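You operate a simulated robot arm through the tools that you are given. There is no shell and no other tool.

Carry out the task below with a simulated robot arm. There is one attempt and no reset: what you move stays moved.

JOB
Set the controls near the top of the tool shelf. At the end: the mast torque dial is turned to 80; the mast direction switch is set to out; the adjuster knob is turned to gap narrow; the adjuster lever is set to free; whatever was shut is shut again. Leave all else as you found it, and nothing knocked over. The adjuster lever goes to its stop.

Only the result counts: the job must be done as asked and must still hold three seconds after the hand-in. Knocking over, shifting, dropping, spilling or breaking anything else fails it.

ROBOT AND FRAMES
A 7-joint arm with a two-finger parallel gripper, fixed in place. Base frame: the origin is on the floor under the middle of its stand, x ahead of it, y to its left, z up; the work surface is at about z = 0.864. Readings come in m, degrees, newtons and seconds.
It reaches about 1.372 m from its shoulder. Its first joint turns from -149.0 to 149.0 degrees. Payload 3.43 kg.
The tool frame sits at the grasp point between the pads (the TCP): z along the fingers, y along the line on which they close. The tips reach 0.03 m beyond it. The gripper opens to 0.094 m. The fingers are 0.028 m wide and 0.01 m thick; the gripper's body (0.05 by 0.096 m) begins 0.055 m behind the TCP.
Orientation is that of the tool frame in the base frame, as a unit quaternion [x, y, z, w]. With the fingers straight down and closing along the base's y, the tool's x points along the base's -x, its y along +y and its z along -z.

CONTROLS
- The arm moves only by the tool play_rows. Its arguments are lists of equal length, an entry for each row: "gripper": the closure in counts, from 0 (fully open) to 255 (shut); "xyz": the shift along the tool's x, y, z in cm, a list of three; "rotation": the turn, a rotation vector about the tool's x, y, z in degrees, a list of three. In form: {"gripper": [gripper, ...], "xyz": [[tx, ty, tz], ...], "rotation": [[rx, ry, rz], ...]}. A call has 1 to 20 rows; each row shifts and turns the commanded pose from where the row before left it, along the tool's axes as they then stand. A row lasts 0.2 s, in which the tool goes at most 0.05 m and 8.6 degrees; a call with a longer step from one row to the next is refused whole, and so is a gripper value outside its range. A pose out of reach is approached as far as the arm can. The call stops where the force on the tool passes 40 N (or 10 N more than at its start, if that is more) or the arm is blocked; 0.2 s more then pass. Each finger travels about 0.045 m/s and halts on what it meets, pressing with about 43 N; the grip force reading is that of the motor and also rises with nothing between the fingers. The clock runs only during rows and for 0.2 s after the last one: add rows that do not move to give the fingers time. It gives the time, the measured TCP pose, the force on the tool (base axes), the opening and the grip force at its end, in the units of the frame above (readings bear some noise), with the torque about the TCP (base axes, N m) and any sound that the robot's microphone picked up.
- Cameras (640 x 400 px; columns grow to the right, rows downward): "scene" is fixed at [0.222, -0.6487, 1.5286]; the picture's right is [-0.99, 0.13, 0.00], its down [0.11, 0.79, -0.60] and it looks along [-0.08, -0.59, -0.80] (base axes); focal length 308 px, centre (320, 200). "wrist" rides on the gripper at [0.076, 0.014, -0.102] in the tool frame; the picture's right is [-0.18, 0.98, 0.00], its down [-0.75, -0.14, -0.64] and it looks along [-0.63, -0.12, 0.77] (tool axes); focal length 243 px, centre (320, 200).
- snapshot(camera): a new picture of that camera. It takes no simulated time.
- probe_pixels(camera, pixels): for up to 12 pixels [column, row] of the newest picture of that camera ("zoom" is the newest enlarged one), the place [x, y, z] in the base frame of the surface seen there, good to about 0.002 m. It takes no simulated time.
- enlarge(camera, box): a new picture of the part [left, top, right, bottom] of that camera's present view, enlarged. It takes no simulated time.
- finish_job(): hands the job in; it is judged then, once.

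Leave the gripper open and the arm clear of the work at the hand-in unless told otherwise.

The tools are called after "Call:" by a JSON object that holds its "op" and its "data". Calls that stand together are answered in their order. play_rows: Moves the arm, as the interface text tells. Its arguments: {"type":"object","properties":{"gripper":{"type":"array"},"xyz":{"type":"array"},"rotation":{"type":"array"}},"required":["gripper","xyz","rotation"]} The other tools are called the same way: snapshot (camera) takes a picture; probe_pixels (camera, pixels) gives the place of the surface under pixels of a picture; enlarge (camera, box) takes an enlarged picture of a part of a camera's view; finish_job () hands the job in.

At the start:

```text
time_s: 0.0
tool_pos: [0.1174, -0.9815, 1.1839]
orientation: [0.0, 1.0, 0.0, 0.0]
force: [0.5, 0.2, -0.4]
torque: [0.0, -0.03, -0.02]
opening: 0.0941
grip_force: 0.1
```

scene: 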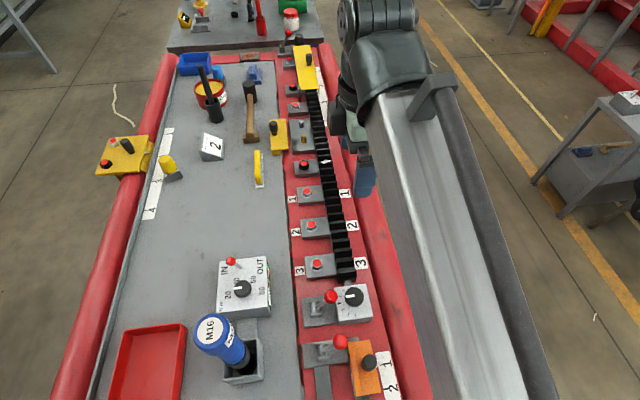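
wrist: 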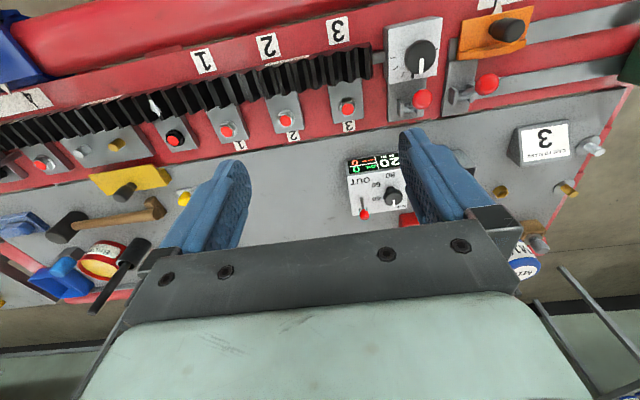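

I see a red and grey tool shelf with several control boxes. In the scene picture there is one with a dial and IN/OUT at about (243,288), one with a dial at about (352,297), and levers with red tips. I'll enlarge the views to read the labels.

Call:
{"op": "enlarge", "data": {"camera": "scene", "box": [200, 240, 300, 310]}}

Call:
{"op": "enlarge", "data": {"camera": "scene", "box": [290, 270, 410, 400]}}

Call:
{"op": "enlarge", "data": {"camera": "wrist", "box": [330, 0, 640, 220]}}

Call:
{"op": "enlarge", "data": {"camera": "scene", "box": [80, 30, 340, 200]}}

```text
5.71 times, centred on (250, 275) of scene
```

zoom: 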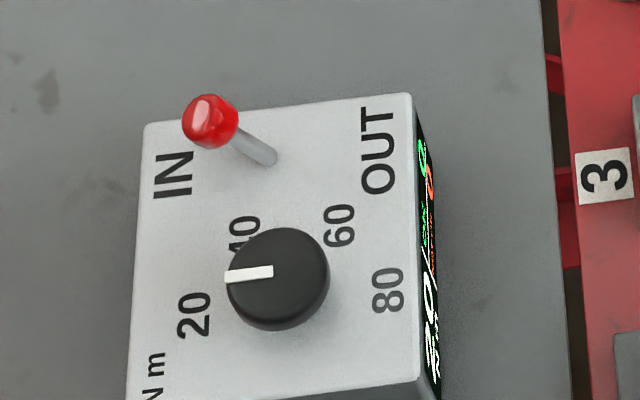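

```text
3.08 times, centred on (350, 335) of scene
```

zoom: 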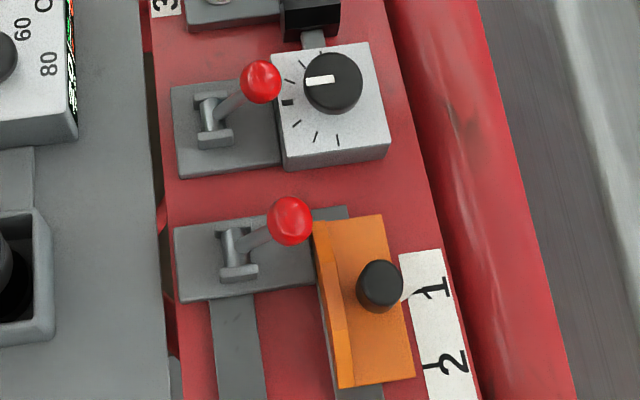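

```text
1.82 times, centred on (485, 110) of wrist
```

zoom: 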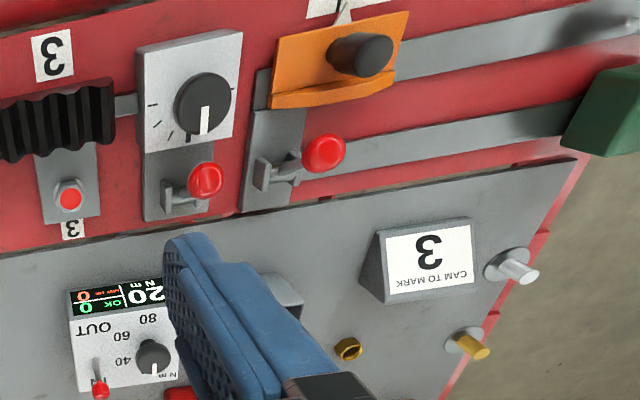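

```text
2.35 times, centred on (210, 115) of scene
```

zoom: 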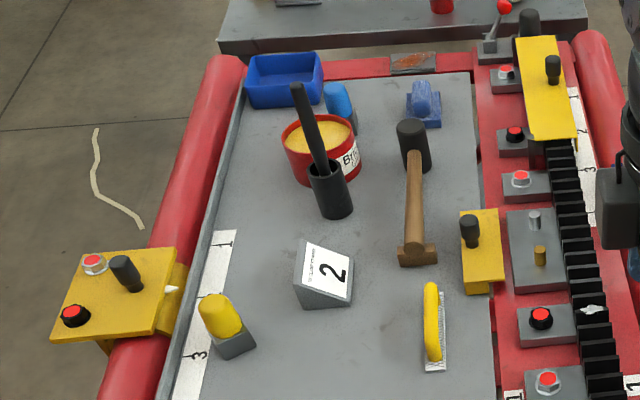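

The box at (243,288) has a dial marked 20/40/60/80 N m and an IN/OUT toggle. I don't see a "gap" label yet. I'll probe positions here and look at the cart on the right at (610,140) and the table at the top, in case the "tool shelf" is one of those.

Call:
{"op": "enlarge", "data": {"camera": "scene", "box": [520, 60, 640, 240]}}

Call:
{"op": "probe_pixels", "data": {"camera": "scene", "pixels": [[243, 288], [231, 262], [352, 297], [331, 297], [340, 341], [369, 361], [625, 100], [600, 200], [250, 20], [125, 155], [220, 335], [300, 70]]}}

Call:
{"op": "enlarge", "data": {"camera": "scene", "box": [150, 0, 340, 110]}}

Call:
{"op": "enlarge", "data": {"camera": "scene", "box": [60, 280, 310, 400]}}

```text
2.22 times, centred on (580, 150) of scene
```

zoom: 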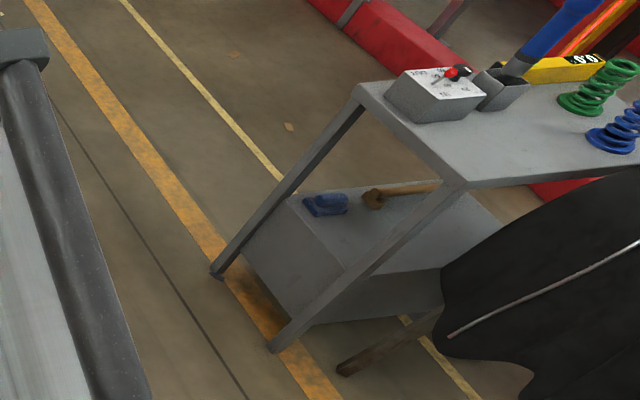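

```text
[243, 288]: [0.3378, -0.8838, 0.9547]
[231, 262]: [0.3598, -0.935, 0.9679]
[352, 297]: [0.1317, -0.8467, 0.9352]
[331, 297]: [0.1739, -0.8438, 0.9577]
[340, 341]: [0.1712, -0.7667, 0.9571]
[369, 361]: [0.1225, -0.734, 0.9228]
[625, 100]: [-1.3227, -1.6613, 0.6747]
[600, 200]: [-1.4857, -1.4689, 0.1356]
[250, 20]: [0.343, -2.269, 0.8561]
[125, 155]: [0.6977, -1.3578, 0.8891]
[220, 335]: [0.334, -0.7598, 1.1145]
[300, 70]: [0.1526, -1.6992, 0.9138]
```

```text
3.37 times, centred on (245, 55) of scene
```

zoom: 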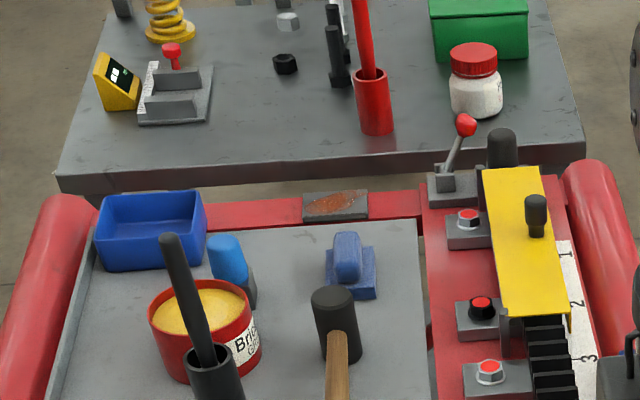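

```text
2.56 times, centred on (185, 340) of scene
```

zoom: 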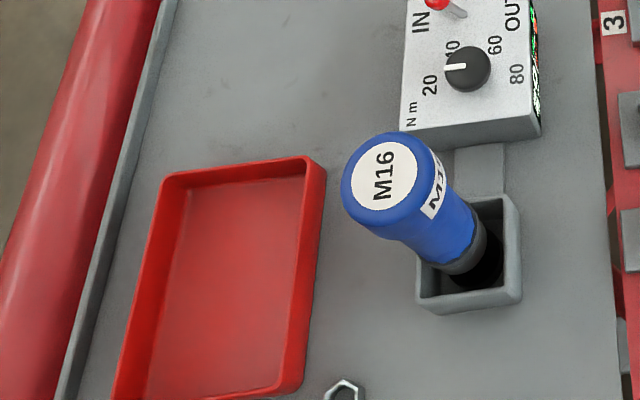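

This bench carries one torque/direction box at (0.34,-0.88) and another dial and lever at (0.13,-0.85). None of the labels say "gap" or "free" yet. I'll raise the arm straight up and look around with the wrist camera.

Call:
{"op": "play_rows", "data": {"gripper": [0, 0, 0, 0, 0, 0], "xyz": [[0, 0, -4], [0, 0, -4], [0, 0, -4], [0, 0, -4], [0, 0, -4], [0, 0, 0]], "rotation": [[0, 0, 0], [0, 0, 0], [0, 0, 0], [0, 0, 0], [0, 0, 0], [0, 0, 0]]}}

Call:
{"op": "snapshot", "data": {"camera": "wrist"}}

Call:
{"op": "snapshot", "data": {"camera": "scene"}}

```text
time_s: 1.4
tool_pos: [0.1204, -1.0064, 1.3323]
orientation: [0.0, 1.0, -0.024, 0.002]
force: [-0.3, -0.5, 0.2]
torque: [-0.02, 0.02, 0.01]
opening: 0.0939
grip_force: 0.0
out of reach, approached as far as the arm can: row 3, 4, 5
```

```text
taken
```

wrist: 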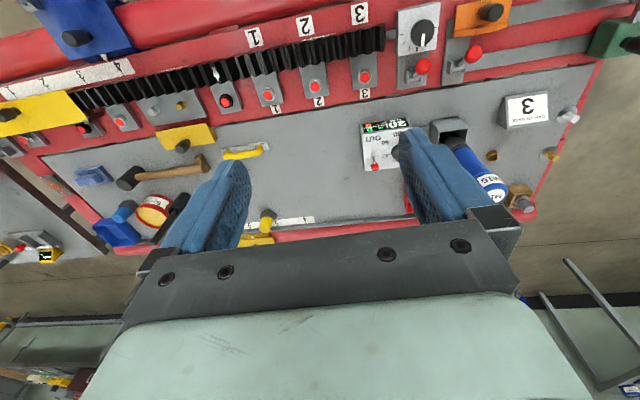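

```text
taken
```

scene: 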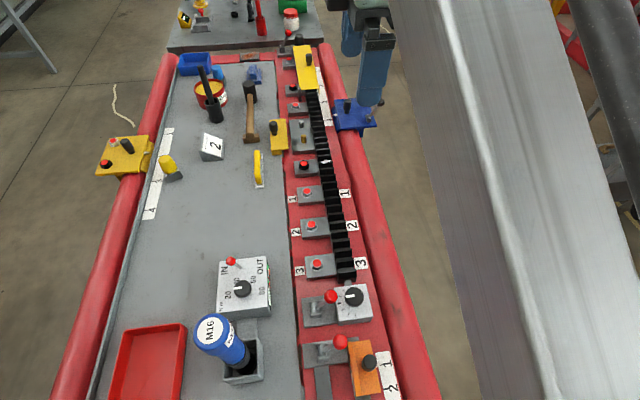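

The arm ran out of reach at that height. I'll come back toward the base along tool +y (base +y) and turn the tool to see other sides.

Call:
{"op": "play_rows", "data": {"gripper": [0, 0, 0, 0, 0, 0, 0, 0, 0, 0, 0], "xyz": [[0, 4, 0], [0, 4, 0], [0, 4, 0], [0, 4, 0], [0, 4, 0], [0, 4, 0], [0, 4, 0], [0, 4, 0], [0, 4, 0], [0, 4, 0], [0, 0, 0]], "rotation": [[0, 0, 0], [0, 0, 0], [0, 0, 0], [0, 0, 0], [0, 0, 0], [0, 0, 0], [0, 0, 0], [0, 0, 0], [0, 0, 0], [0, 0, 0], [0, 0, 0]]}}

Call:
{"op": "snapshot", "data": {"camera": "wrist"}}

Call:
{"op": "snapshot", "data": {"camera": "scene"}}

```text
time_s: 3.8
tool_pos: [0.1305, -0.7031, 1.1483]
orientation: [0.0, 1.0, -0.01, 0.001]
force: [-0.7, -0.5, -0.1]
torque: [0.03, 0.0, -0.01]
opening: 0.0939
grip_force: 0.1
out of reach, approached as far as the arm can: row 1, 2, 3, 4, 5, 6, 7, 8, 9, 10
```

```text
taken
```

wrist: 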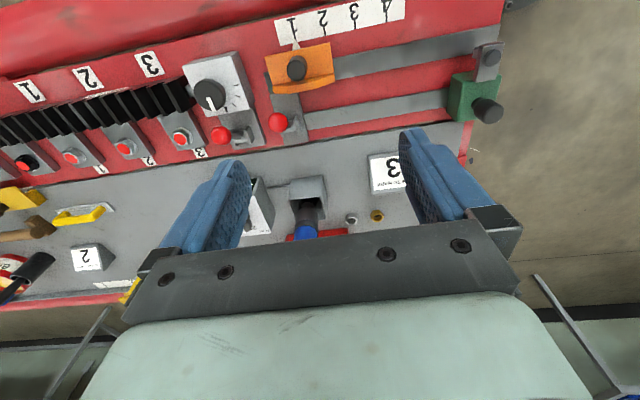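

```text
taken
```

scene: 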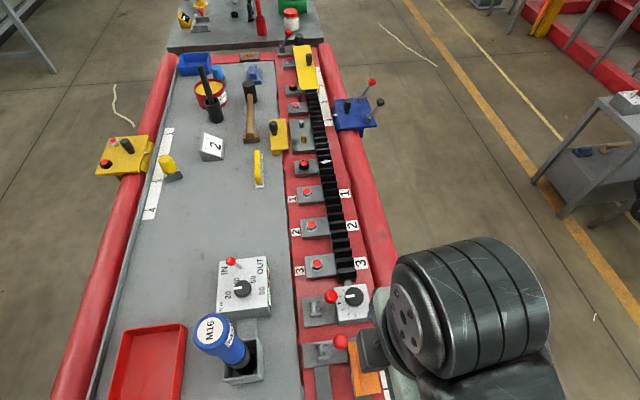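

The arm settled lower, at z = 1.148. New items are visible: a blue box with two levers at scene (352,113), and a green slide at wrist (470,95). Next I'll turn the tool about its z so that the wrist camera looks toward +y.

Call:
{"op": "play_rows", "data": {"gripper": [0, 0, 0, 0, 0, 0, 0, 0, 0, 0, 0], "xyz": [[0, 0, 0], [0, 0, 0], [0, 0, 0], [0, 0, 0], [0, 0, 0], [0, 0, 0], [0, 0, 0], [0, 0, 0], [0, 0, 0], [0, 0, 0], [0, 0, 0]], "rotation": [[0, 0, -8.5], [0, 0, -8.5], [0, 0, -8.5], [0, 0, -8.5], [0, 0, -8.5], [0, 0, -8.5], [0, 0, -8.5], [0, 0, -8.5], [0, 0, -8.5], [0, 0, -8.5], [0, 0, 0]]}}

Call:
{"op": "snapshot", "data": {"camera": "wrist"}}

```text
time_s: 6.2
tool_pos: [0.1294, -0.7063, 1.1412]
orientation: [-0.675, 0.737, -0.003, -0.002]
force: [-0.8, 1.1, 0.2]
torque: [-0.04, 0.03, -0.01]
opening: 0.0937
grip_force: 0.1
out of reach, approached as far as the arm can: row 1
```

```text
taken
```

wrist: 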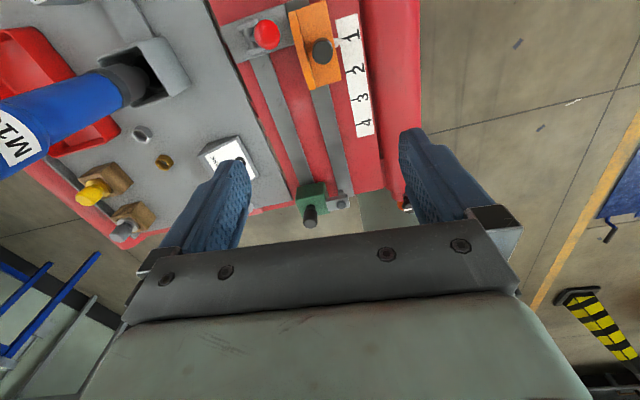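

Only this bench's near end and the floor show here. I'll tilt the tool so that the wrist camera looks roughly level toward +y.

Call:
{"op": "play_rows", "data": {"gripper": [0, 0, 0, 0, 0, 0], "xyz": [[0, 0, 0], [0, 0, 0], [0, 0, 0], [0, 0, 0], [0, 0, 0], [0, 0, 0]], "rotation": [[0, -8, 0], [0, -8, 0], [0, -8, 0], [0, -8, 0], [0, -8, 0], [0, 0, 0]]}}

Call:
{"op": "snapshot", "data": {"camera": "wrist"}}

```text
time_s: 7.6
tool_pos: [0.1295, -0.7062, 1.1419]
orientation: [-0.676, 0.737, -0.004, -0.003]
force: [-0.4, 0.3, -0.2]
torque: [0.02, -0.03, -0.03]
opening: 0.0943
grip_force: 0.0
out of reach, approached as far as the arm can: row 1, 2, 3, 4, 5
```

```text
taken
```

wrist: 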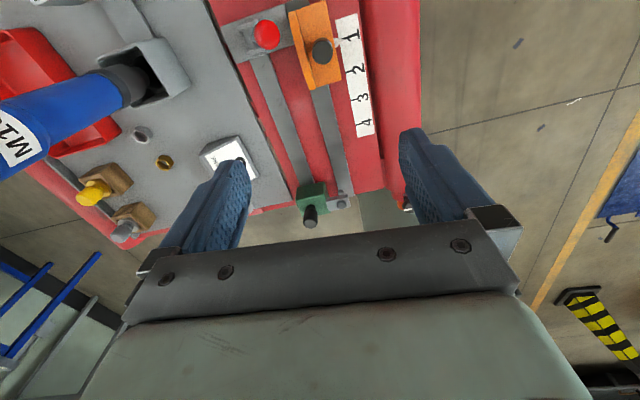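

The wrist can't tilt further in this arm posture. The enlarged pictures come out sharp, so I'll zoom the scene camera tightly on the box at (352,300) and its lever, and on the other items, to read any small labels.

Call:
{"op": "enlarge", "data": {"camera": "scene", "box": [295, 275, 375, 325]}}

Call:
{"op": "enlarge", "data": {"camera": "scene", "box": [320, 65, 400, 135]}}

Call:
{"op": "enlarge", "data": {"camera": "scene", "box": [270, 20, 350, 90]}}

Call:
{"op": "enlarge", "data": {"camera": "scene", "box": [80, 120, 180, 200]}}

Call:
{"op": "enlarge", "data": {"camera": "scene", "box": [265, 85, 365, 165]}}

Call:
{"op": "enlarge", "data": {"camera": "wrist", "box": [0, 0, 240, 240]}}

Call:
{"op": "enlarge", "data": {"camera": "wrist", "box": [420, 130, 640, 400]}}

```text
8.00 times, centred on (335, 300) of scene
```

zoom: 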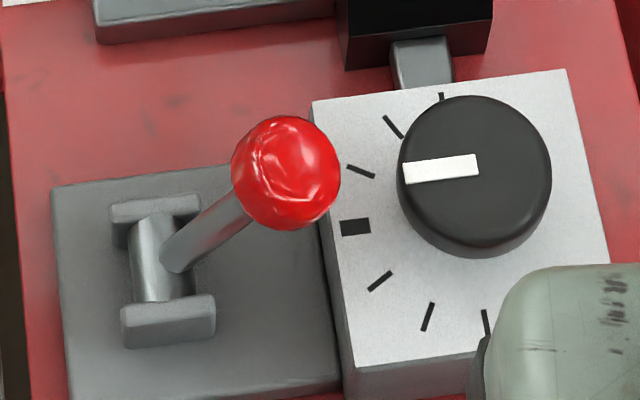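

```text
5.71 times, centred on (360, 100) of scene
```

zoom: 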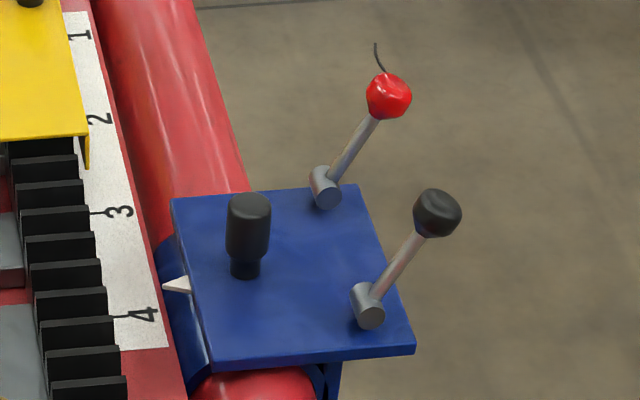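

```text
5.71 times, centred on (310, 55) of scene
```

zoom: 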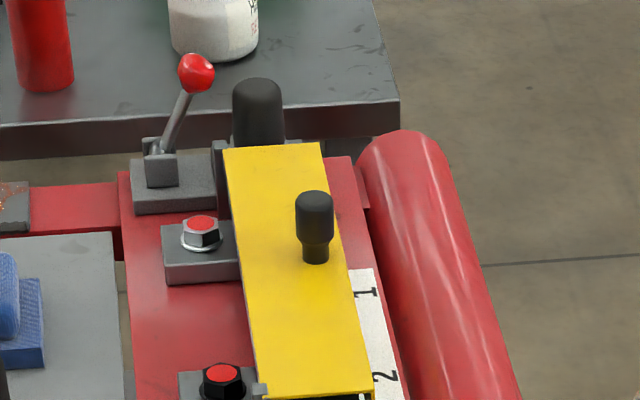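

```text
5.00 times, centred on (130, 160) of scene
```

zoom: 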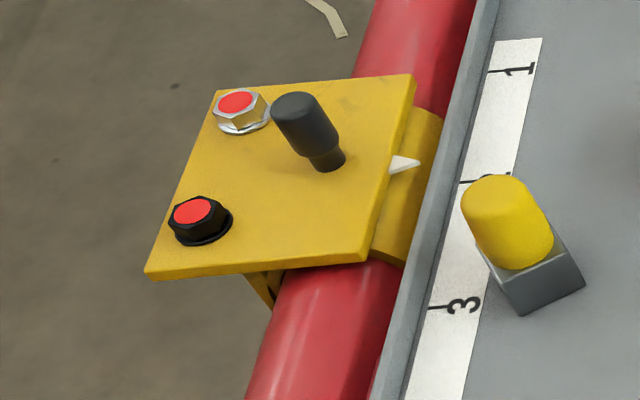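

```text
5.00 times, centred on (315, 125) of scene
```

zoom: 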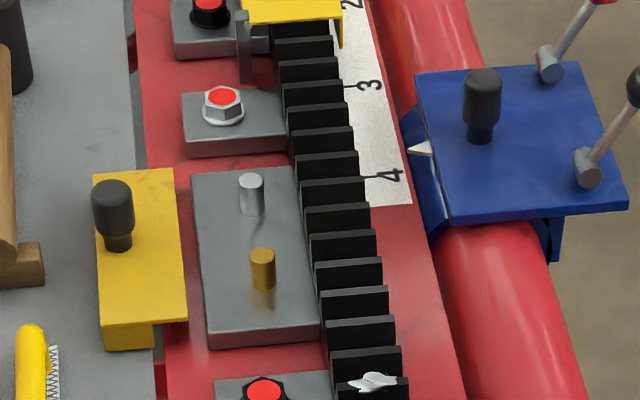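

```text
1.67 times, centred on (120, 120) of wrist
```

zoom: 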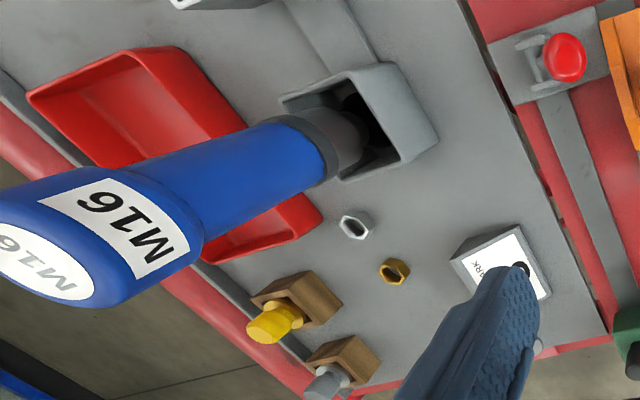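

```text
1.48 times, centred on (530, 265) of wrist
```

zoom: 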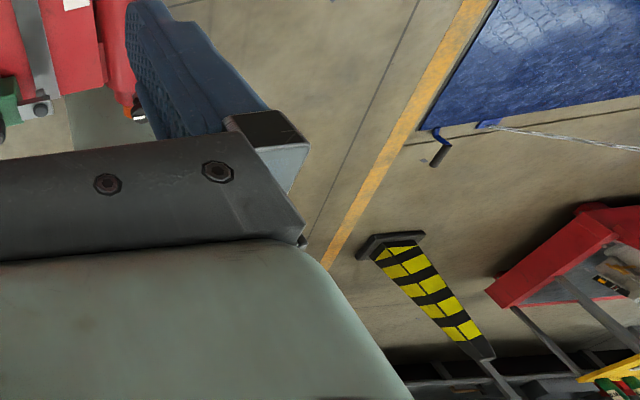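

The knob on the box at (352,297) has plain tick marks with one thick tick, and there is no text near it. I'll probe the distant objects in the wrist view, including the striped post at (600,320), the blue thing at (620,190) and the table at lower left, to learn which things are within reach.

Call:
{"op": "probe_pixels", "data": {"camera": "wrist", "pixels": [[575, 295], [620, 190], [610, 230], [40, 310], [20, 280], [310, 190], [340, 195], [400, 200], [120, 180], [220, 155], [630, 300], [380, 225]]}}

Call:
{"op": "enlarge", "data": {"camera": "wrist", "box": [200, 0, 440, 240]}}

Call:
{"op": "enlarge", "data": {"camera": "wrist", "box": [540, 240, 640, 400]}}

Call:
{"op": "enlarge", "data": {"camera": "wrist", "box": [0, 220, 140, 400]}}

```text
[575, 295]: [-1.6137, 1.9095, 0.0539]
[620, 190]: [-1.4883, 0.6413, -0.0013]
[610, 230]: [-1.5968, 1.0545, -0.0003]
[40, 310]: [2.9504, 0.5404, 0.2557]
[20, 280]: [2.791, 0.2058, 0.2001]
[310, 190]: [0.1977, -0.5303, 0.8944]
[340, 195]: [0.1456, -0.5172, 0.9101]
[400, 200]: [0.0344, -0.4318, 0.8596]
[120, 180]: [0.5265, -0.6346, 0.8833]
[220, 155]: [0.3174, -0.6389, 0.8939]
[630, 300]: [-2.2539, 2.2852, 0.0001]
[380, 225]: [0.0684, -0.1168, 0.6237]
```

```text
1.67 times, centred on (320, 120) of wrist
```

zoom: 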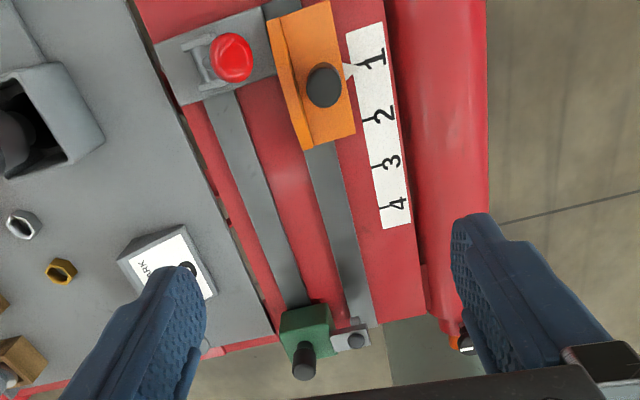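

```text
2.50 times, centred on (590, 320) of wrist
```

zoom: 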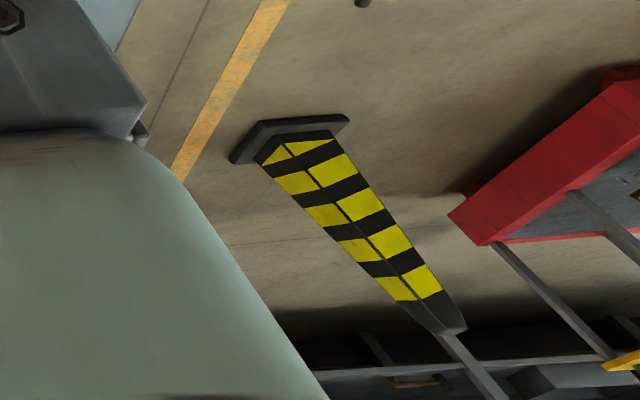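

```text
2.22 times, centred on (70, 310) of wrist
```

zoom: 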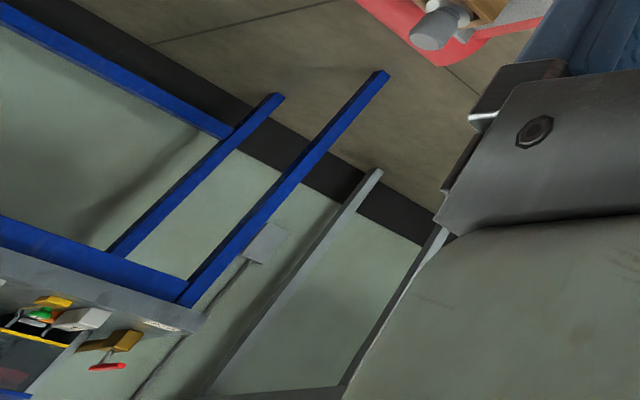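

Everything else is 2 m or more away, so only this bench is within reach. The controls must be the N·m box and the tick-dial box with its lever. I'll move the tool over the tick-dial box, about 14 cm along tool +x and a little lower, to view its face properly.

Call:
{"op": "play_rows", "data": {"gripper": [0, 0, 0, 0, 0, 0], "xyz": [[3, 0, 0.5], [3, 0, 0.5], [3, 0, 0.5], [3, 0, 0.5], [3, 0, 0.5], [0, 0, 0]], "rotation": [[0, 0, 0], [0, 0, 0], [0, 0, 0], [0, 0, 0], [0, 0, 0], [0, 0, 0]]}}

Call:
{"op": "snapshot", "data": {"camera": "wrist"}}

```text
time_s: 9.0
tool_pos: [0.1179, -0.8564, 1.1197]
orientation: [-0.676, 0.737, -0.004, -0.003]
force: [0.6, 0.8, 0.8]
torque: [0.02, -0.01, 0.0]
opening: 0.0937
grip_force: 0.1
```

```text
taken
```

wrist: 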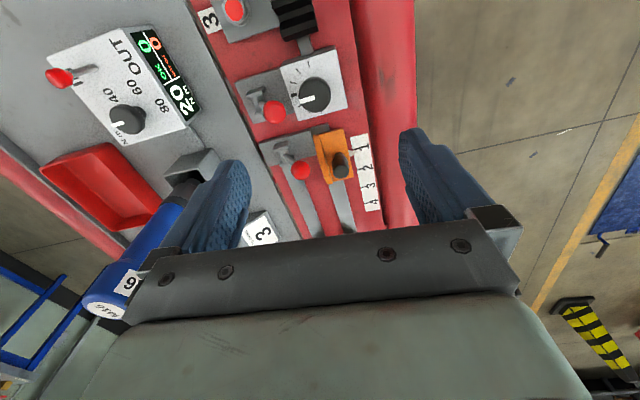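

Now the tick-dial box is at wrist (308,92), its lever at (272,112), and the N·m box at (125,90). I'll zoom in on each.

Call:
{"op": "enlarge", "data": {"camera": "wrist", "box": [230, 50, 350, 130]}}

Call:
{"op": "enlarge", "data": {"camera": "wrist", "box": [40, 20, 210, 150]}}

Call:
{"op": "enlarge", "data": {"camera": "wrist", "box": [240, 120, 400, 220]}}

Call:
{"op": "enlarge", "data": {"camera": "wrist", "box": [200, 0, 380, 120]}}

```text
5.00 times, centred on (290, 90) of wrist
```

zoom: 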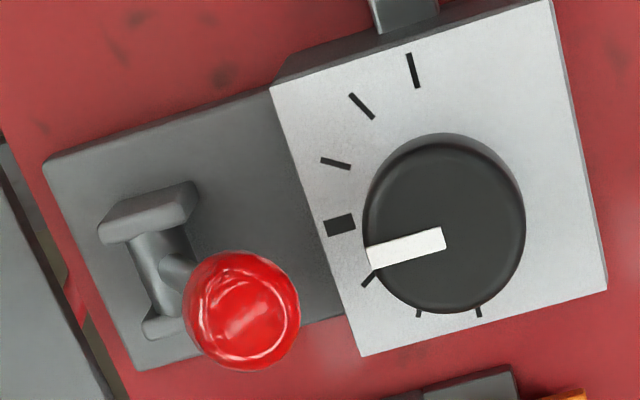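

```text
3.08 times, centred on (125, 85) of wrist
```

zoom: 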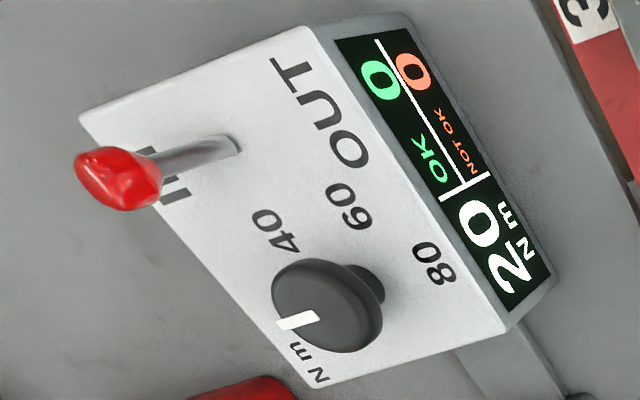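

```text
4.00 times, centred on (320, 170) of wrist
```

zoom: 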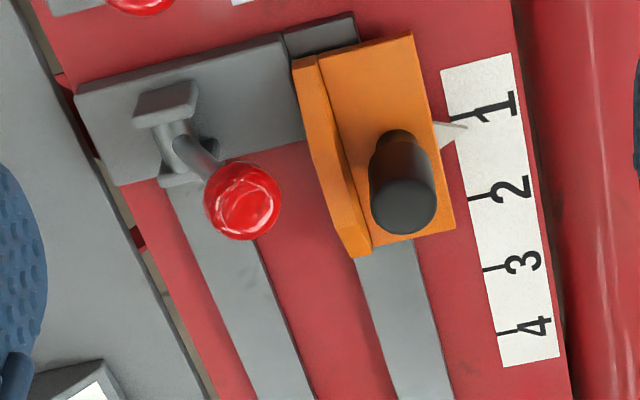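

```text
3.33 times, centred on (290, 60) of wrist
```

zoom: 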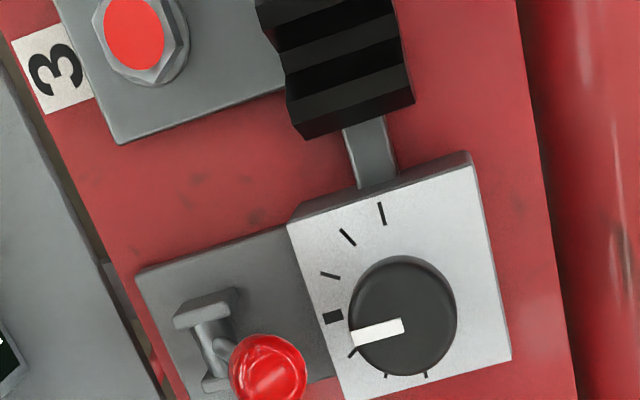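

The N·m box's display reads "20 N m", which confirms this is the torque unit. The tick dial has no text, so I'll read the signs on the bench for clues: sign "2" at scene (211,147), sign "3" at wrist (262,230), and others.

Call:
{"op": "enlarge", "data": {"camera": "scene", "box": [190, 125, 235, 165]}}

Call:
{"op": "enlarge", "data": {"camera": "wrist", "box": [230, 200, 300, 245]}}

Call:
{"op": "enlarge", "data": {"camera": "scene", "box": [280, 130, 400, 280]}}

Call:
{"op": "enlarge", "data": {"camera": "scene", "box": [170, 0, 330, 50]}}

Call:
{"op": "snapshot", "data": {"camera": "scene"}}

```text
10.00 times, centred on (212, 145) of scene
```

zoom: 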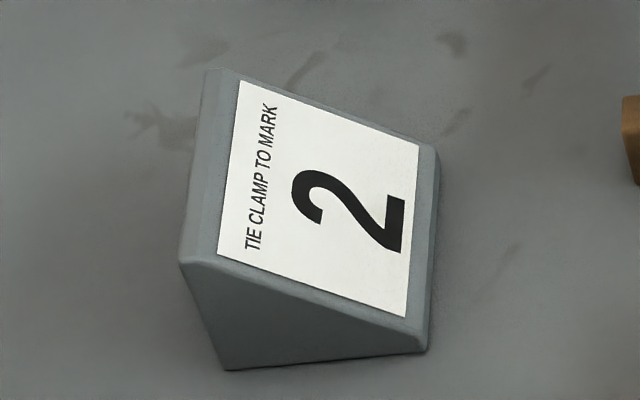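

```text
8.89 times, centred on (265, 222) of wrist
```

zoom: 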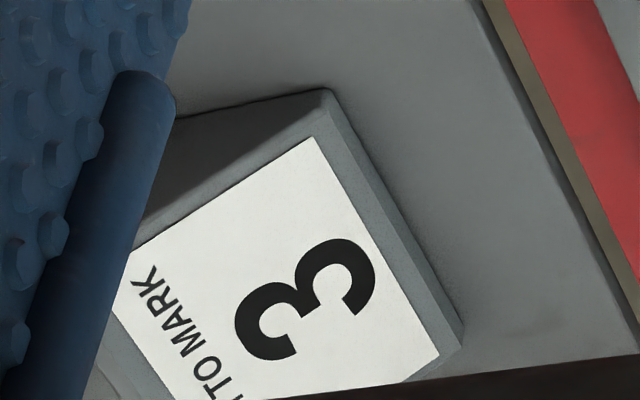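

```text
2.67 times, centred on (340, 205) of scene
```

zoom: 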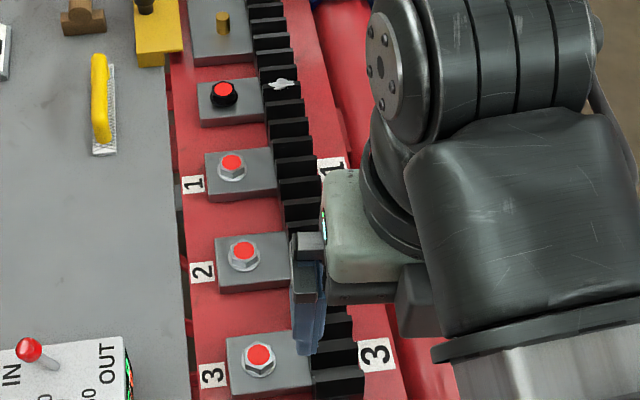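

```text
4.00 times, centred on (250, 25) of scene
```

zoom: 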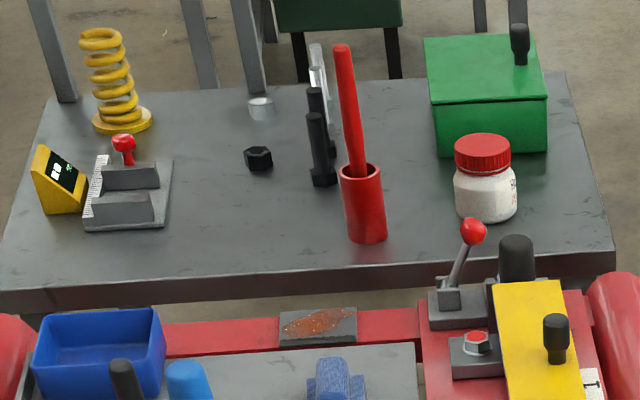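

```text
taken
```

scene: 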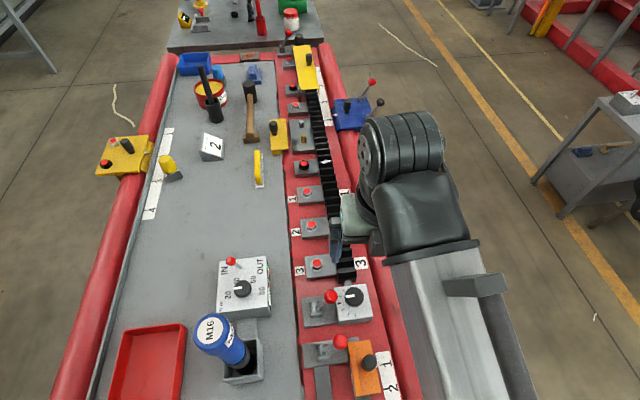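

The signs read "TIE CLAMP TO MARK 2" and "CAM TO MARK 3". They concern other items and I'll leave those alone. I'll zoom further on the tick-dial box and its surroundings for icons, and on the belt end beside it.

Call:
{"op": "enlarge", "data": {"camera": "scene", "box": [325, 260, 385, 330]}}

Call:
{"op": "enlarge", "data": {"camera": "scene", "box": [295, 325, 415, 400]}}

Call:
{"op": "enlarge", "data": {"camera": "wrist", "box": [270, 45, 360, 105]}}

Call:
{"op": "enlarge", "data": {"camera": "wrist", "box": [430, 0, 640, 240]}}

```text
5.71 times, centred on (355, 295) of scene
```

zoom: 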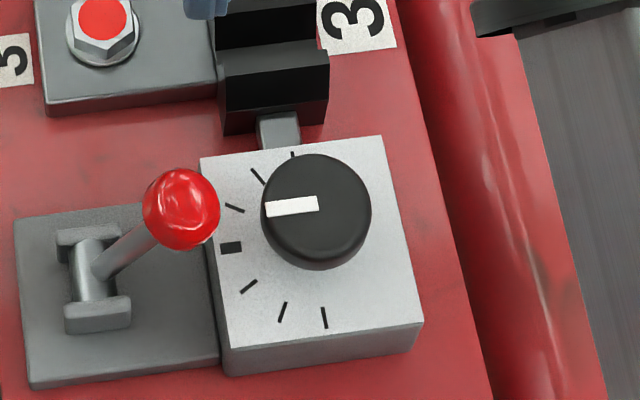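

```text
5.33 times, centred on (355, 362) of scene
```

zoom: 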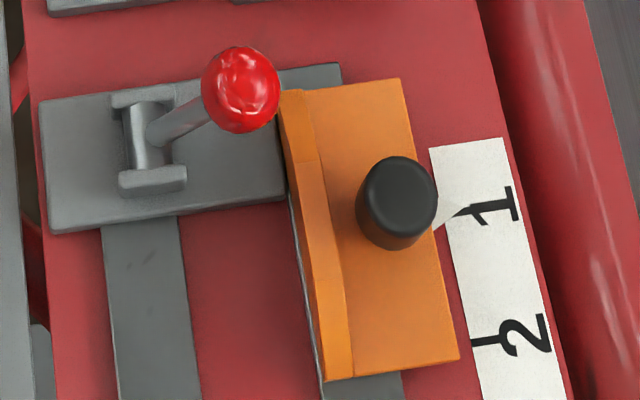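

```text
6.67 times, centred on (315, 75) of wrist
```

zoom: 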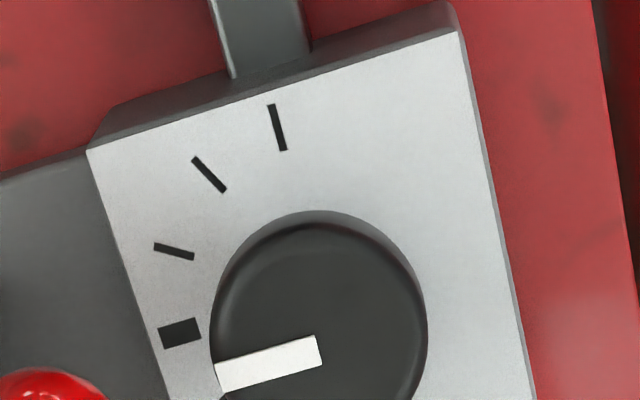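

```text
1.67 times, centred on (535, 120) of wrist
```

zoom: 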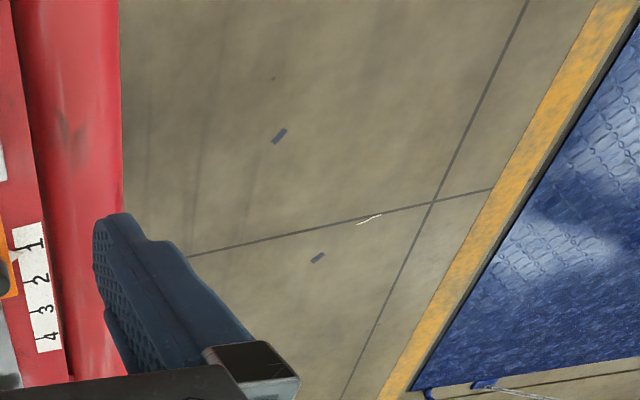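

The tick dial's pointer sits at the thick middle mark, with three thin ticks on each side. Nothing labels which side is "narrow". I'll tilt the wrist camera toward level here and look for a notice or another set of controls in the parts I haven't seen.

Call:
{"op": "play_rows", "data": {"gripper": [0, 0, 0, 0, 0], "xyz": [[0, 0, -1], [0, 0, -1], [0, 0, -1], [0, 0, -1], [0, 0, 0]], "rotation": [[0, -8, 0], [0, -8, 0], [0, -8, 0], [0, -8, 0], [0, 0, 0]]}}

Call:
{"op": "snapshot", "data": {"camera": "wrist"}}

```text
time_s: 10.2
tool_pos: [0.118, -0.8617, 1.1119]
orientation: [-0.675, 0.736, 0.032, 0.041]
force: [-0.1, -0.2, 0.1]
torque: [-0.01, -0.01, -0.02]
opening: 0.094
grip_force: 0.1
out of reach, approached as far as the arm can: row 1, 2, 3, 4
```

```text
taken
```

wrist: 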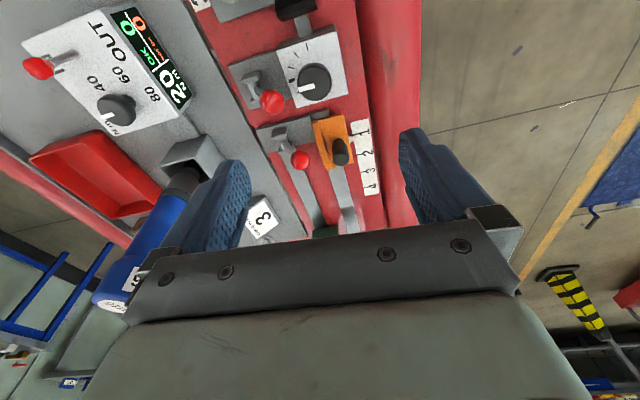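

Tilting this way is limited to about 6°. I'll turn back so that the camera faces +x and tilt sideways instead, which the arm should manage more easily.

Call:
{"op": "play_rows", "data": {"gripper": [0, 0, 0, 0, 0, 0, 0, 0, 0, 0, 0, 0, 0, 0, 0, 0, 0], "xyz": [[0, 0, 0], [0, 0, 0], [0, 0, 0], [0, 0, 0], [0, 0, 0], [0, 0, 0], [0, 0, 0], [0, 0, 0], [0, 0, 0], [0, 0, 0], [0, 0, 0], [0, 0, 0], [0, 0, 0], [0, 0, 0], [0, 0, 0], [0, 0, 0], [0, 0, 0]], "rotation": [[0, 6, 0], [0, 0, 8.5], [0, 0, 8.5], [0, 0, 8.5], [0, 0, 8.5], [0, 0, 8.5], [0, 0, 8.5], [0, 0, 8.5], [0, 0, 8.5], [0, 0, 8.5], [0, 0, 8.5], [0, -8, 0], [0, -8, 0], [0, -8, 0], [0, -8, 0], [0, -8, 0], [0, 0, 0]]}}

Call:
{"op": "snapshot", "data": {"camera": "wrist"}}

```text
time_s: 13.8
tool_pos: [0.1169, -0.8619, 1.1146]
orientation: [0.0, 0.938, -0.001, 0.346]
force: [-1.1, -0.1, -0.2]
torque: [0.01, 0.0, 0.0]
opening: 0.0942
grip_force: 0.2
```

```text
taken
```

wrist: 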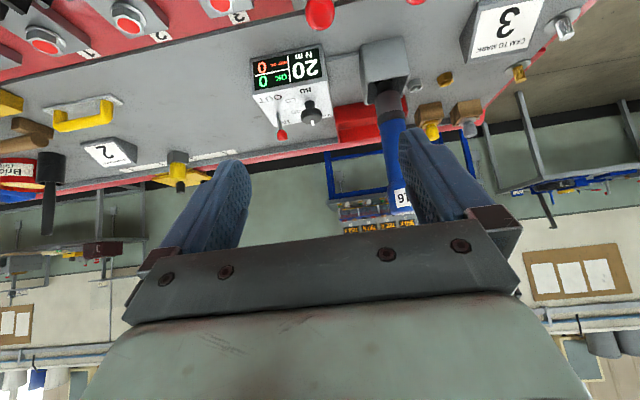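

Now I see the room beyond the bench, with notice boards on the wall at (570,270) and (10,325). I'll zoom in on those and on the shelf items at (370,210).

Call:
{"op": "enlarge", "data": {"camera": "wrist", "box": [510, 235, 640, 310]}}

Call:
{"op": "enlarge", "data": {"camera": "wrist", "box": [0, 280, 130, 360]}}

Call:
{"op": "enlarge", "data": {"camera": "wrist", "box": [310, 130, 440, 250]}}

Call:
{"op": "enlarge", "data": {"camera": "wrist", "box": [480, 120, 640, 240]}}

Call:
{"op": "enlarge", "data": {"camera": "wrist", "box": [0, 180, 150, 310]}}

```text
4.92 times, centred on (575, 272) of wrist
```

zoom: 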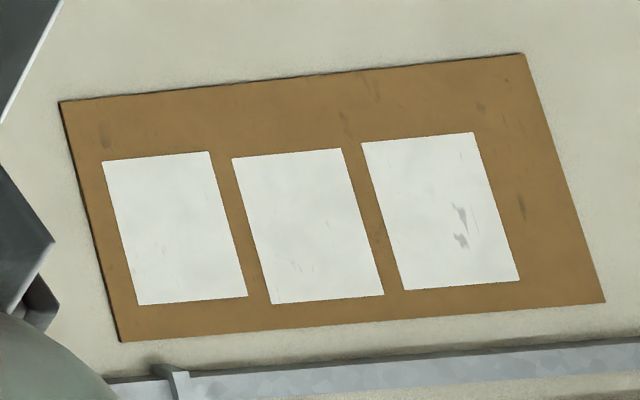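

```text
4.92 times, centred on (65, 320) of wrist
```

zoom: 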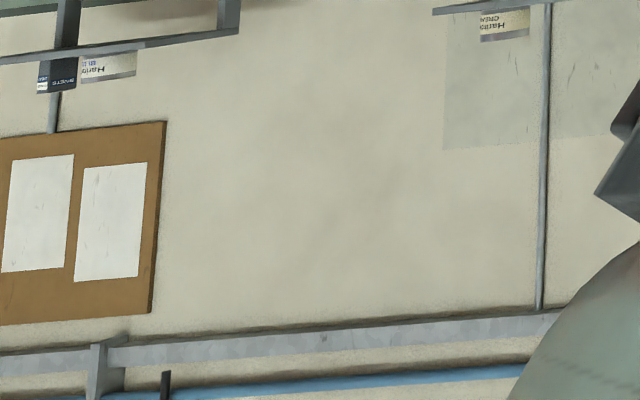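

```text
3.33 times, centred on (375, 190) of wrist
```

zoom: 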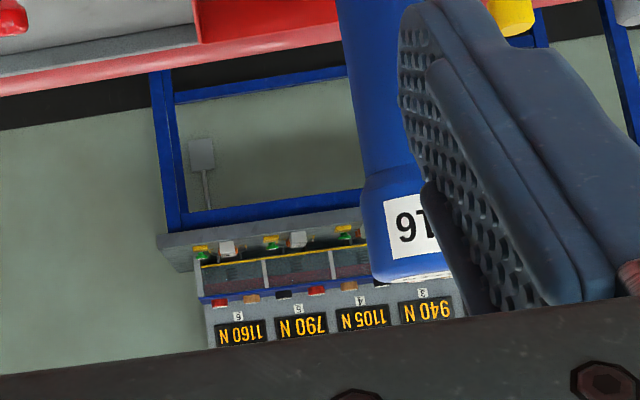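

```text
3.33 times, centred on (560, 180) of wrist
```

zoom: 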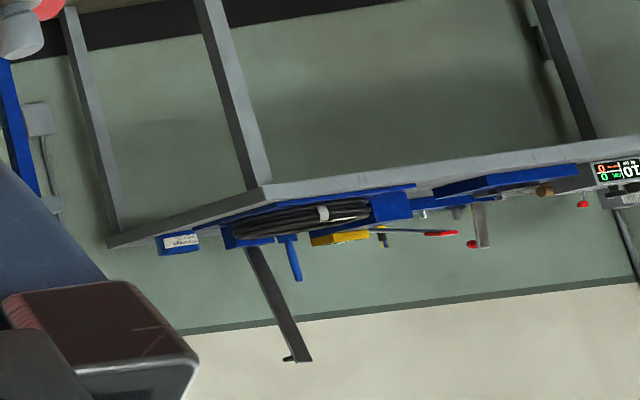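

```text
3.08 times, centred on (75, 245) of wrist
```

zoom: 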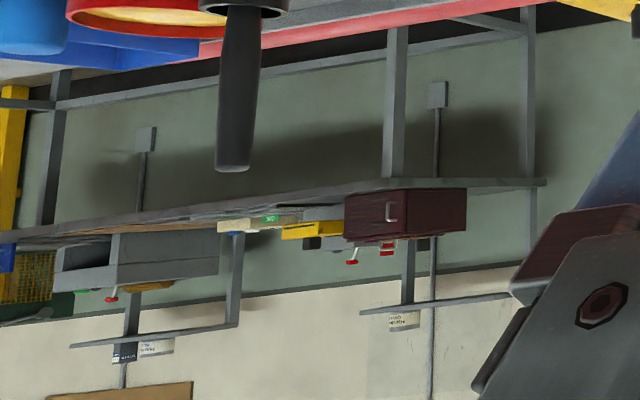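

This is a hoist-mast workshop with several stations that are too far to reach, so the mast bench here is ours. The board papers are blank. I'll map the N·m box's geometry with a zoomed scene picture and probes.

Call:
{"op": "enlarge", "data": {"camera": "scene", "box": [205, 245, 285, 325]}}

```text
5.00 times, centred on (245, 285) of scene
```

zoom: 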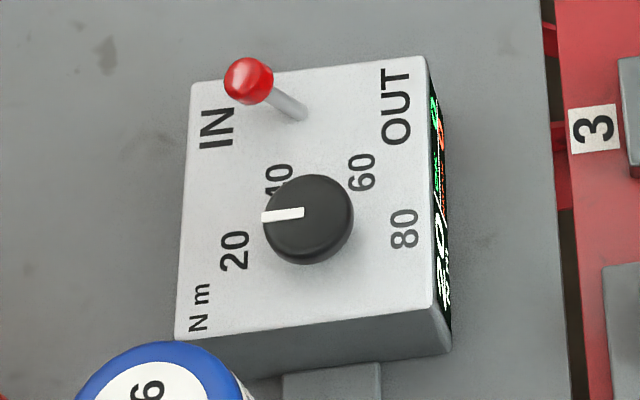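

The zoom shows the whole face: the dial knob at (308,220), its pointer at (283,214), the toggle ball at (248,80) and the toggle root at (298,113). I'll probe the face corners, knob, labels and toggle.

Call:
{"op": "probe_pixels", "data": {"camera": "zoom", "pixels": [[195, 92], [422, 62], [182, 332], [430, 305], [308, 220], [335, 225], [240, 250], [280, 178], [362, 173], [404, 228], [248, 78], [300, 116]]}}

Call:
{"op": "probe_pixels", "data": {"camera": "zoom", "pixels": [[270, 216], [300, 212], [310, 177], [310, 262], [350, 220], [265, 220], [270, 98], [290, 110], [300, 330], [470, 250], [310, 268], [318, 170]]}}

```text
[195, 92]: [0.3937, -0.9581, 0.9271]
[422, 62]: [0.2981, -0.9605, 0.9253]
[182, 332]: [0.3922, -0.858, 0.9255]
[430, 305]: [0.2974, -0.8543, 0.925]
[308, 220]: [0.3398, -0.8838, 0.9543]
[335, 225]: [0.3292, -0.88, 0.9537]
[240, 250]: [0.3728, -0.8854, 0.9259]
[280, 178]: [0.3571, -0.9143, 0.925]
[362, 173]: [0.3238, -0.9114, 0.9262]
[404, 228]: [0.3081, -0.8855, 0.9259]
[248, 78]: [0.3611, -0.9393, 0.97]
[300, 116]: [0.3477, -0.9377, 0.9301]
```

```text
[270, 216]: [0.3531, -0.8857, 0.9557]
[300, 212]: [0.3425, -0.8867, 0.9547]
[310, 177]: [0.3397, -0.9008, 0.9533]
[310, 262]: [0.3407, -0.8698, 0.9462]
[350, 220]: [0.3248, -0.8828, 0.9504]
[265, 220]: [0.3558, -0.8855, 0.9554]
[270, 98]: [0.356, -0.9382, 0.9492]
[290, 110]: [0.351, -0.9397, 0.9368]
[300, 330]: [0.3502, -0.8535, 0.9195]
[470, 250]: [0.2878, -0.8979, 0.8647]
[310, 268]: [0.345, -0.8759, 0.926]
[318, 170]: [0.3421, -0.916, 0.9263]
```

The face is level at z≈0.9255. The knob centre is about (0.340,-0.885), 32 mm across, with its top at 0.9545. "20" lies on the +x side and "80" on the -x side, so the dial must turn 180° clockwise seen from above, passing 40 and 60 on the -y side. Next I'll map the M16 tool, the tick dial and the levers.

Call:
{"op": "snapshot", "data": {"camera": "scene"}}

Call:
{"op": "enlarge", "data": {"camera": "scene", "box": [180, 300, 290, 400]}}

```text
taken
```

scene: 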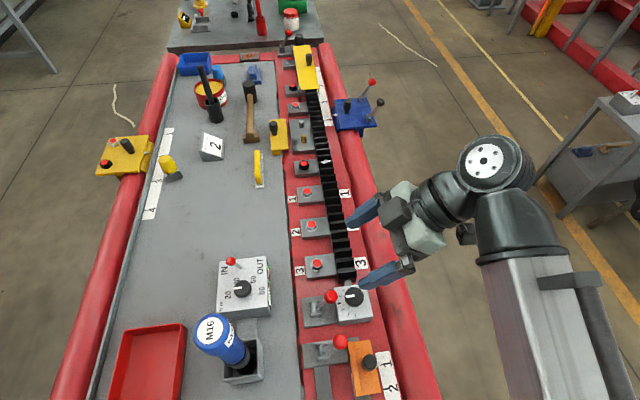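

```text
4.00 times, centred on (235, 350) of scene
```

zoom: 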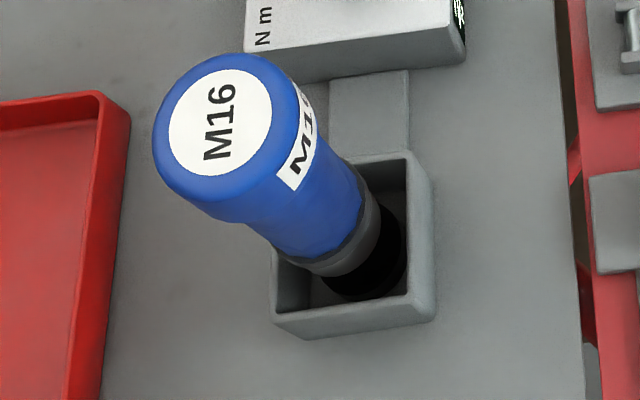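

I'll probe the M16 tool's top and rim, then zoom on the adjuster area and probe that.

Call:
{"op": "probe_pixels", "data": {"camera": "zoom", "pixels": [[220, 112], [165, 120], [270, 95], [225, 60], [225, 180], [300, 200], [350, 240], [310, 165], [340, 200], [355, 160], [430, 300], [275, 320]]}}

Call:
{"op": "enlarge", "data": {"camera": "scene", "box": [295, 265, 385, 330]}}

```text
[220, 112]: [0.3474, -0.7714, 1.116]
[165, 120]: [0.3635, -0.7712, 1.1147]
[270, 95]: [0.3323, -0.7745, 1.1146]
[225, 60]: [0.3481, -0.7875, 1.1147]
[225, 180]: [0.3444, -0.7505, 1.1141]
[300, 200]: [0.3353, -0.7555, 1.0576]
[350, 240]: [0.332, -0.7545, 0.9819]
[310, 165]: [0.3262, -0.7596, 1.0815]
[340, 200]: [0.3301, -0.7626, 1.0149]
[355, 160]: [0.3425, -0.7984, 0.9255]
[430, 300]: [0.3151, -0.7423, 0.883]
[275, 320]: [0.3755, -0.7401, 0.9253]
```

```text
6.15 times, centred on (340, 298) of scene
```

zoom: 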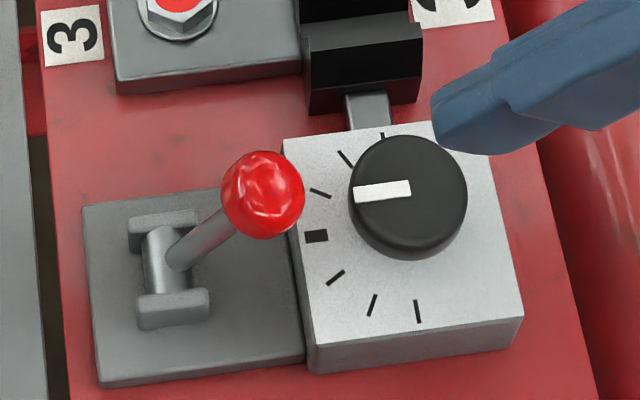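

The M16 tool stands upright with its axis at (0.346,-0.770), about 22 mm radius and its top at z=1.1155. I'll keep the camera side of the gripper away from it. Now I'll probe the adjuster dial box and lever.

Call:
{"op": "probe_pixels", "data": {"camera": "zoom", "pixels": [[288, 145], [310, 340], [518, 310], [405, 200], [352, 195], [465, 200], [408, 140], [408, 245], [316, 236], [320, 192], [417, 312], [345, 158]]}}

Call:
{"op": "probe_pixels", "data": {"camera": "zoom", "pixels": [[262, 185], [232, 200], [298, 190], [262, 232], [210, 235], [182, 255], [160, 215], [170, 300], [165, 260], [120, 300], [368, 110], [360, 100]]}}

Call:
{"op": "probe_pixels", "data": {"camera": "zoom", "pixels": [[372, 303], [336, 277], [383, 135], [365, 85], [372, 125], [360, 192], [405, 188], [95, 380], [270, 360], [100, 215], [250, 215], [180, 5]]}}

```text
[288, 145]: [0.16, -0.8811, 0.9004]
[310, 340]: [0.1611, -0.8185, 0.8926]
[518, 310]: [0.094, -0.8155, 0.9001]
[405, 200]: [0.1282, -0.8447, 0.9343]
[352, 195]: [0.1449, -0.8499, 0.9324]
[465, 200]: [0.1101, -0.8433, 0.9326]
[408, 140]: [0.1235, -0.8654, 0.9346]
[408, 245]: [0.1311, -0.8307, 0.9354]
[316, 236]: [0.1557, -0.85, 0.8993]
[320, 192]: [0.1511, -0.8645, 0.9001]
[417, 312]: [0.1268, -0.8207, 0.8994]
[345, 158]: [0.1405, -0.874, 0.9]
```

```text
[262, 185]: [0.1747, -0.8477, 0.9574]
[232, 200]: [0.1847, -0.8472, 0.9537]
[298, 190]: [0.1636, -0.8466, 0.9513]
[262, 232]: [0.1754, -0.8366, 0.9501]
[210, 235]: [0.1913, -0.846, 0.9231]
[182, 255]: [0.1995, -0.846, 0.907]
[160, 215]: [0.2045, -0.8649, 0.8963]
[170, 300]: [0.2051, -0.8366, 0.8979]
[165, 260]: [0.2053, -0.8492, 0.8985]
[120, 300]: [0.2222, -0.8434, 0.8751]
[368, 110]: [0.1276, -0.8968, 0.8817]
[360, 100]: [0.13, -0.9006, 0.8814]
```

```text
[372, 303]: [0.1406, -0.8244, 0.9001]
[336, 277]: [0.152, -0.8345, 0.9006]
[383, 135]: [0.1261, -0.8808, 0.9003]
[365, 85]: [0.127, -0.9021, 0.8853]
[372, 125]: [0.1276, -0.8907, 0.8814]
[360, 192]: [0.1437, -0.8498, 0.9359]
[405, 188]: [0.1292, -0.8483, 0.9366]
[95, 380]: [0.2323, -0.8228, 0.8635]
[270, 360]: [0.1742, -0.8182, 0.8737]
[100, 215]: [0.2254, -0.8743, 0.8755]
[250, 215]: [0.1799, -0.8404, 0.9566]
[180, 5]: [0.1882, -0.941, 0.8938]
```

The adjuster knob's centre is about (0.1275,-0.849), 36 mm across, with its top at z=0.936. Its pointer is at +x on the thick tick, and the scale runs ±90°. The adjuster lever's ball is at about (0.174,-0.846,0.948), leaning -x about a pivot at (0.205,-0.849,0.895). I'll level the tool and close the fingers, ready to push the lever to its other stop.

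Call:
{"op": "play_rows", "data": {"gripper": [255, 255, 255, 255, 255, 255, 255, 255], "xyz": [[0, 0, 0], [0, 0, 0], [0, 0, 0], [0, 0, 0], [0, 0, 0], [0, 0, 0], [0, 0, 0], [0, 0, 0]], "rotation": [[0, 8, 0], [0, 8, 0], [0, 8, 0], [0, 8, 0], [0, 8, 0], [0, 0, 0], [0, 0, 0], [0, 0, 0]]}}

Call:
{"op": "snapshot", "data": {"camera": "scene"}}

```text
time_s: 15.6
tool_pos: [0.1177, -0.8626, 1.113]
orientation: [0.0, 1.0, -0.001, 0.003]
force: [0.1, -0.3, -0.7]
torque: [-0.03, -0.02, -0.01]
opening: 0.0001
grip_force: 32.5
```

```text
taken
```

scene: 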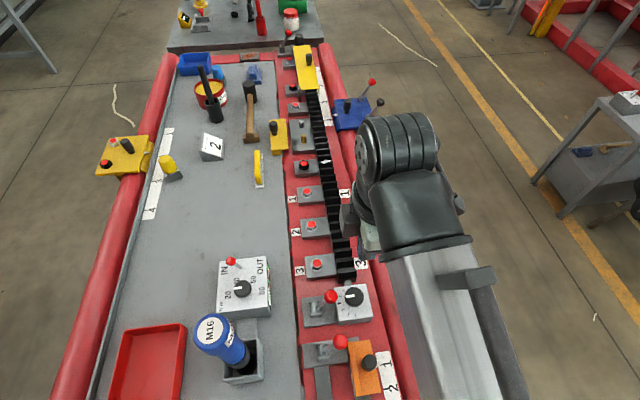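

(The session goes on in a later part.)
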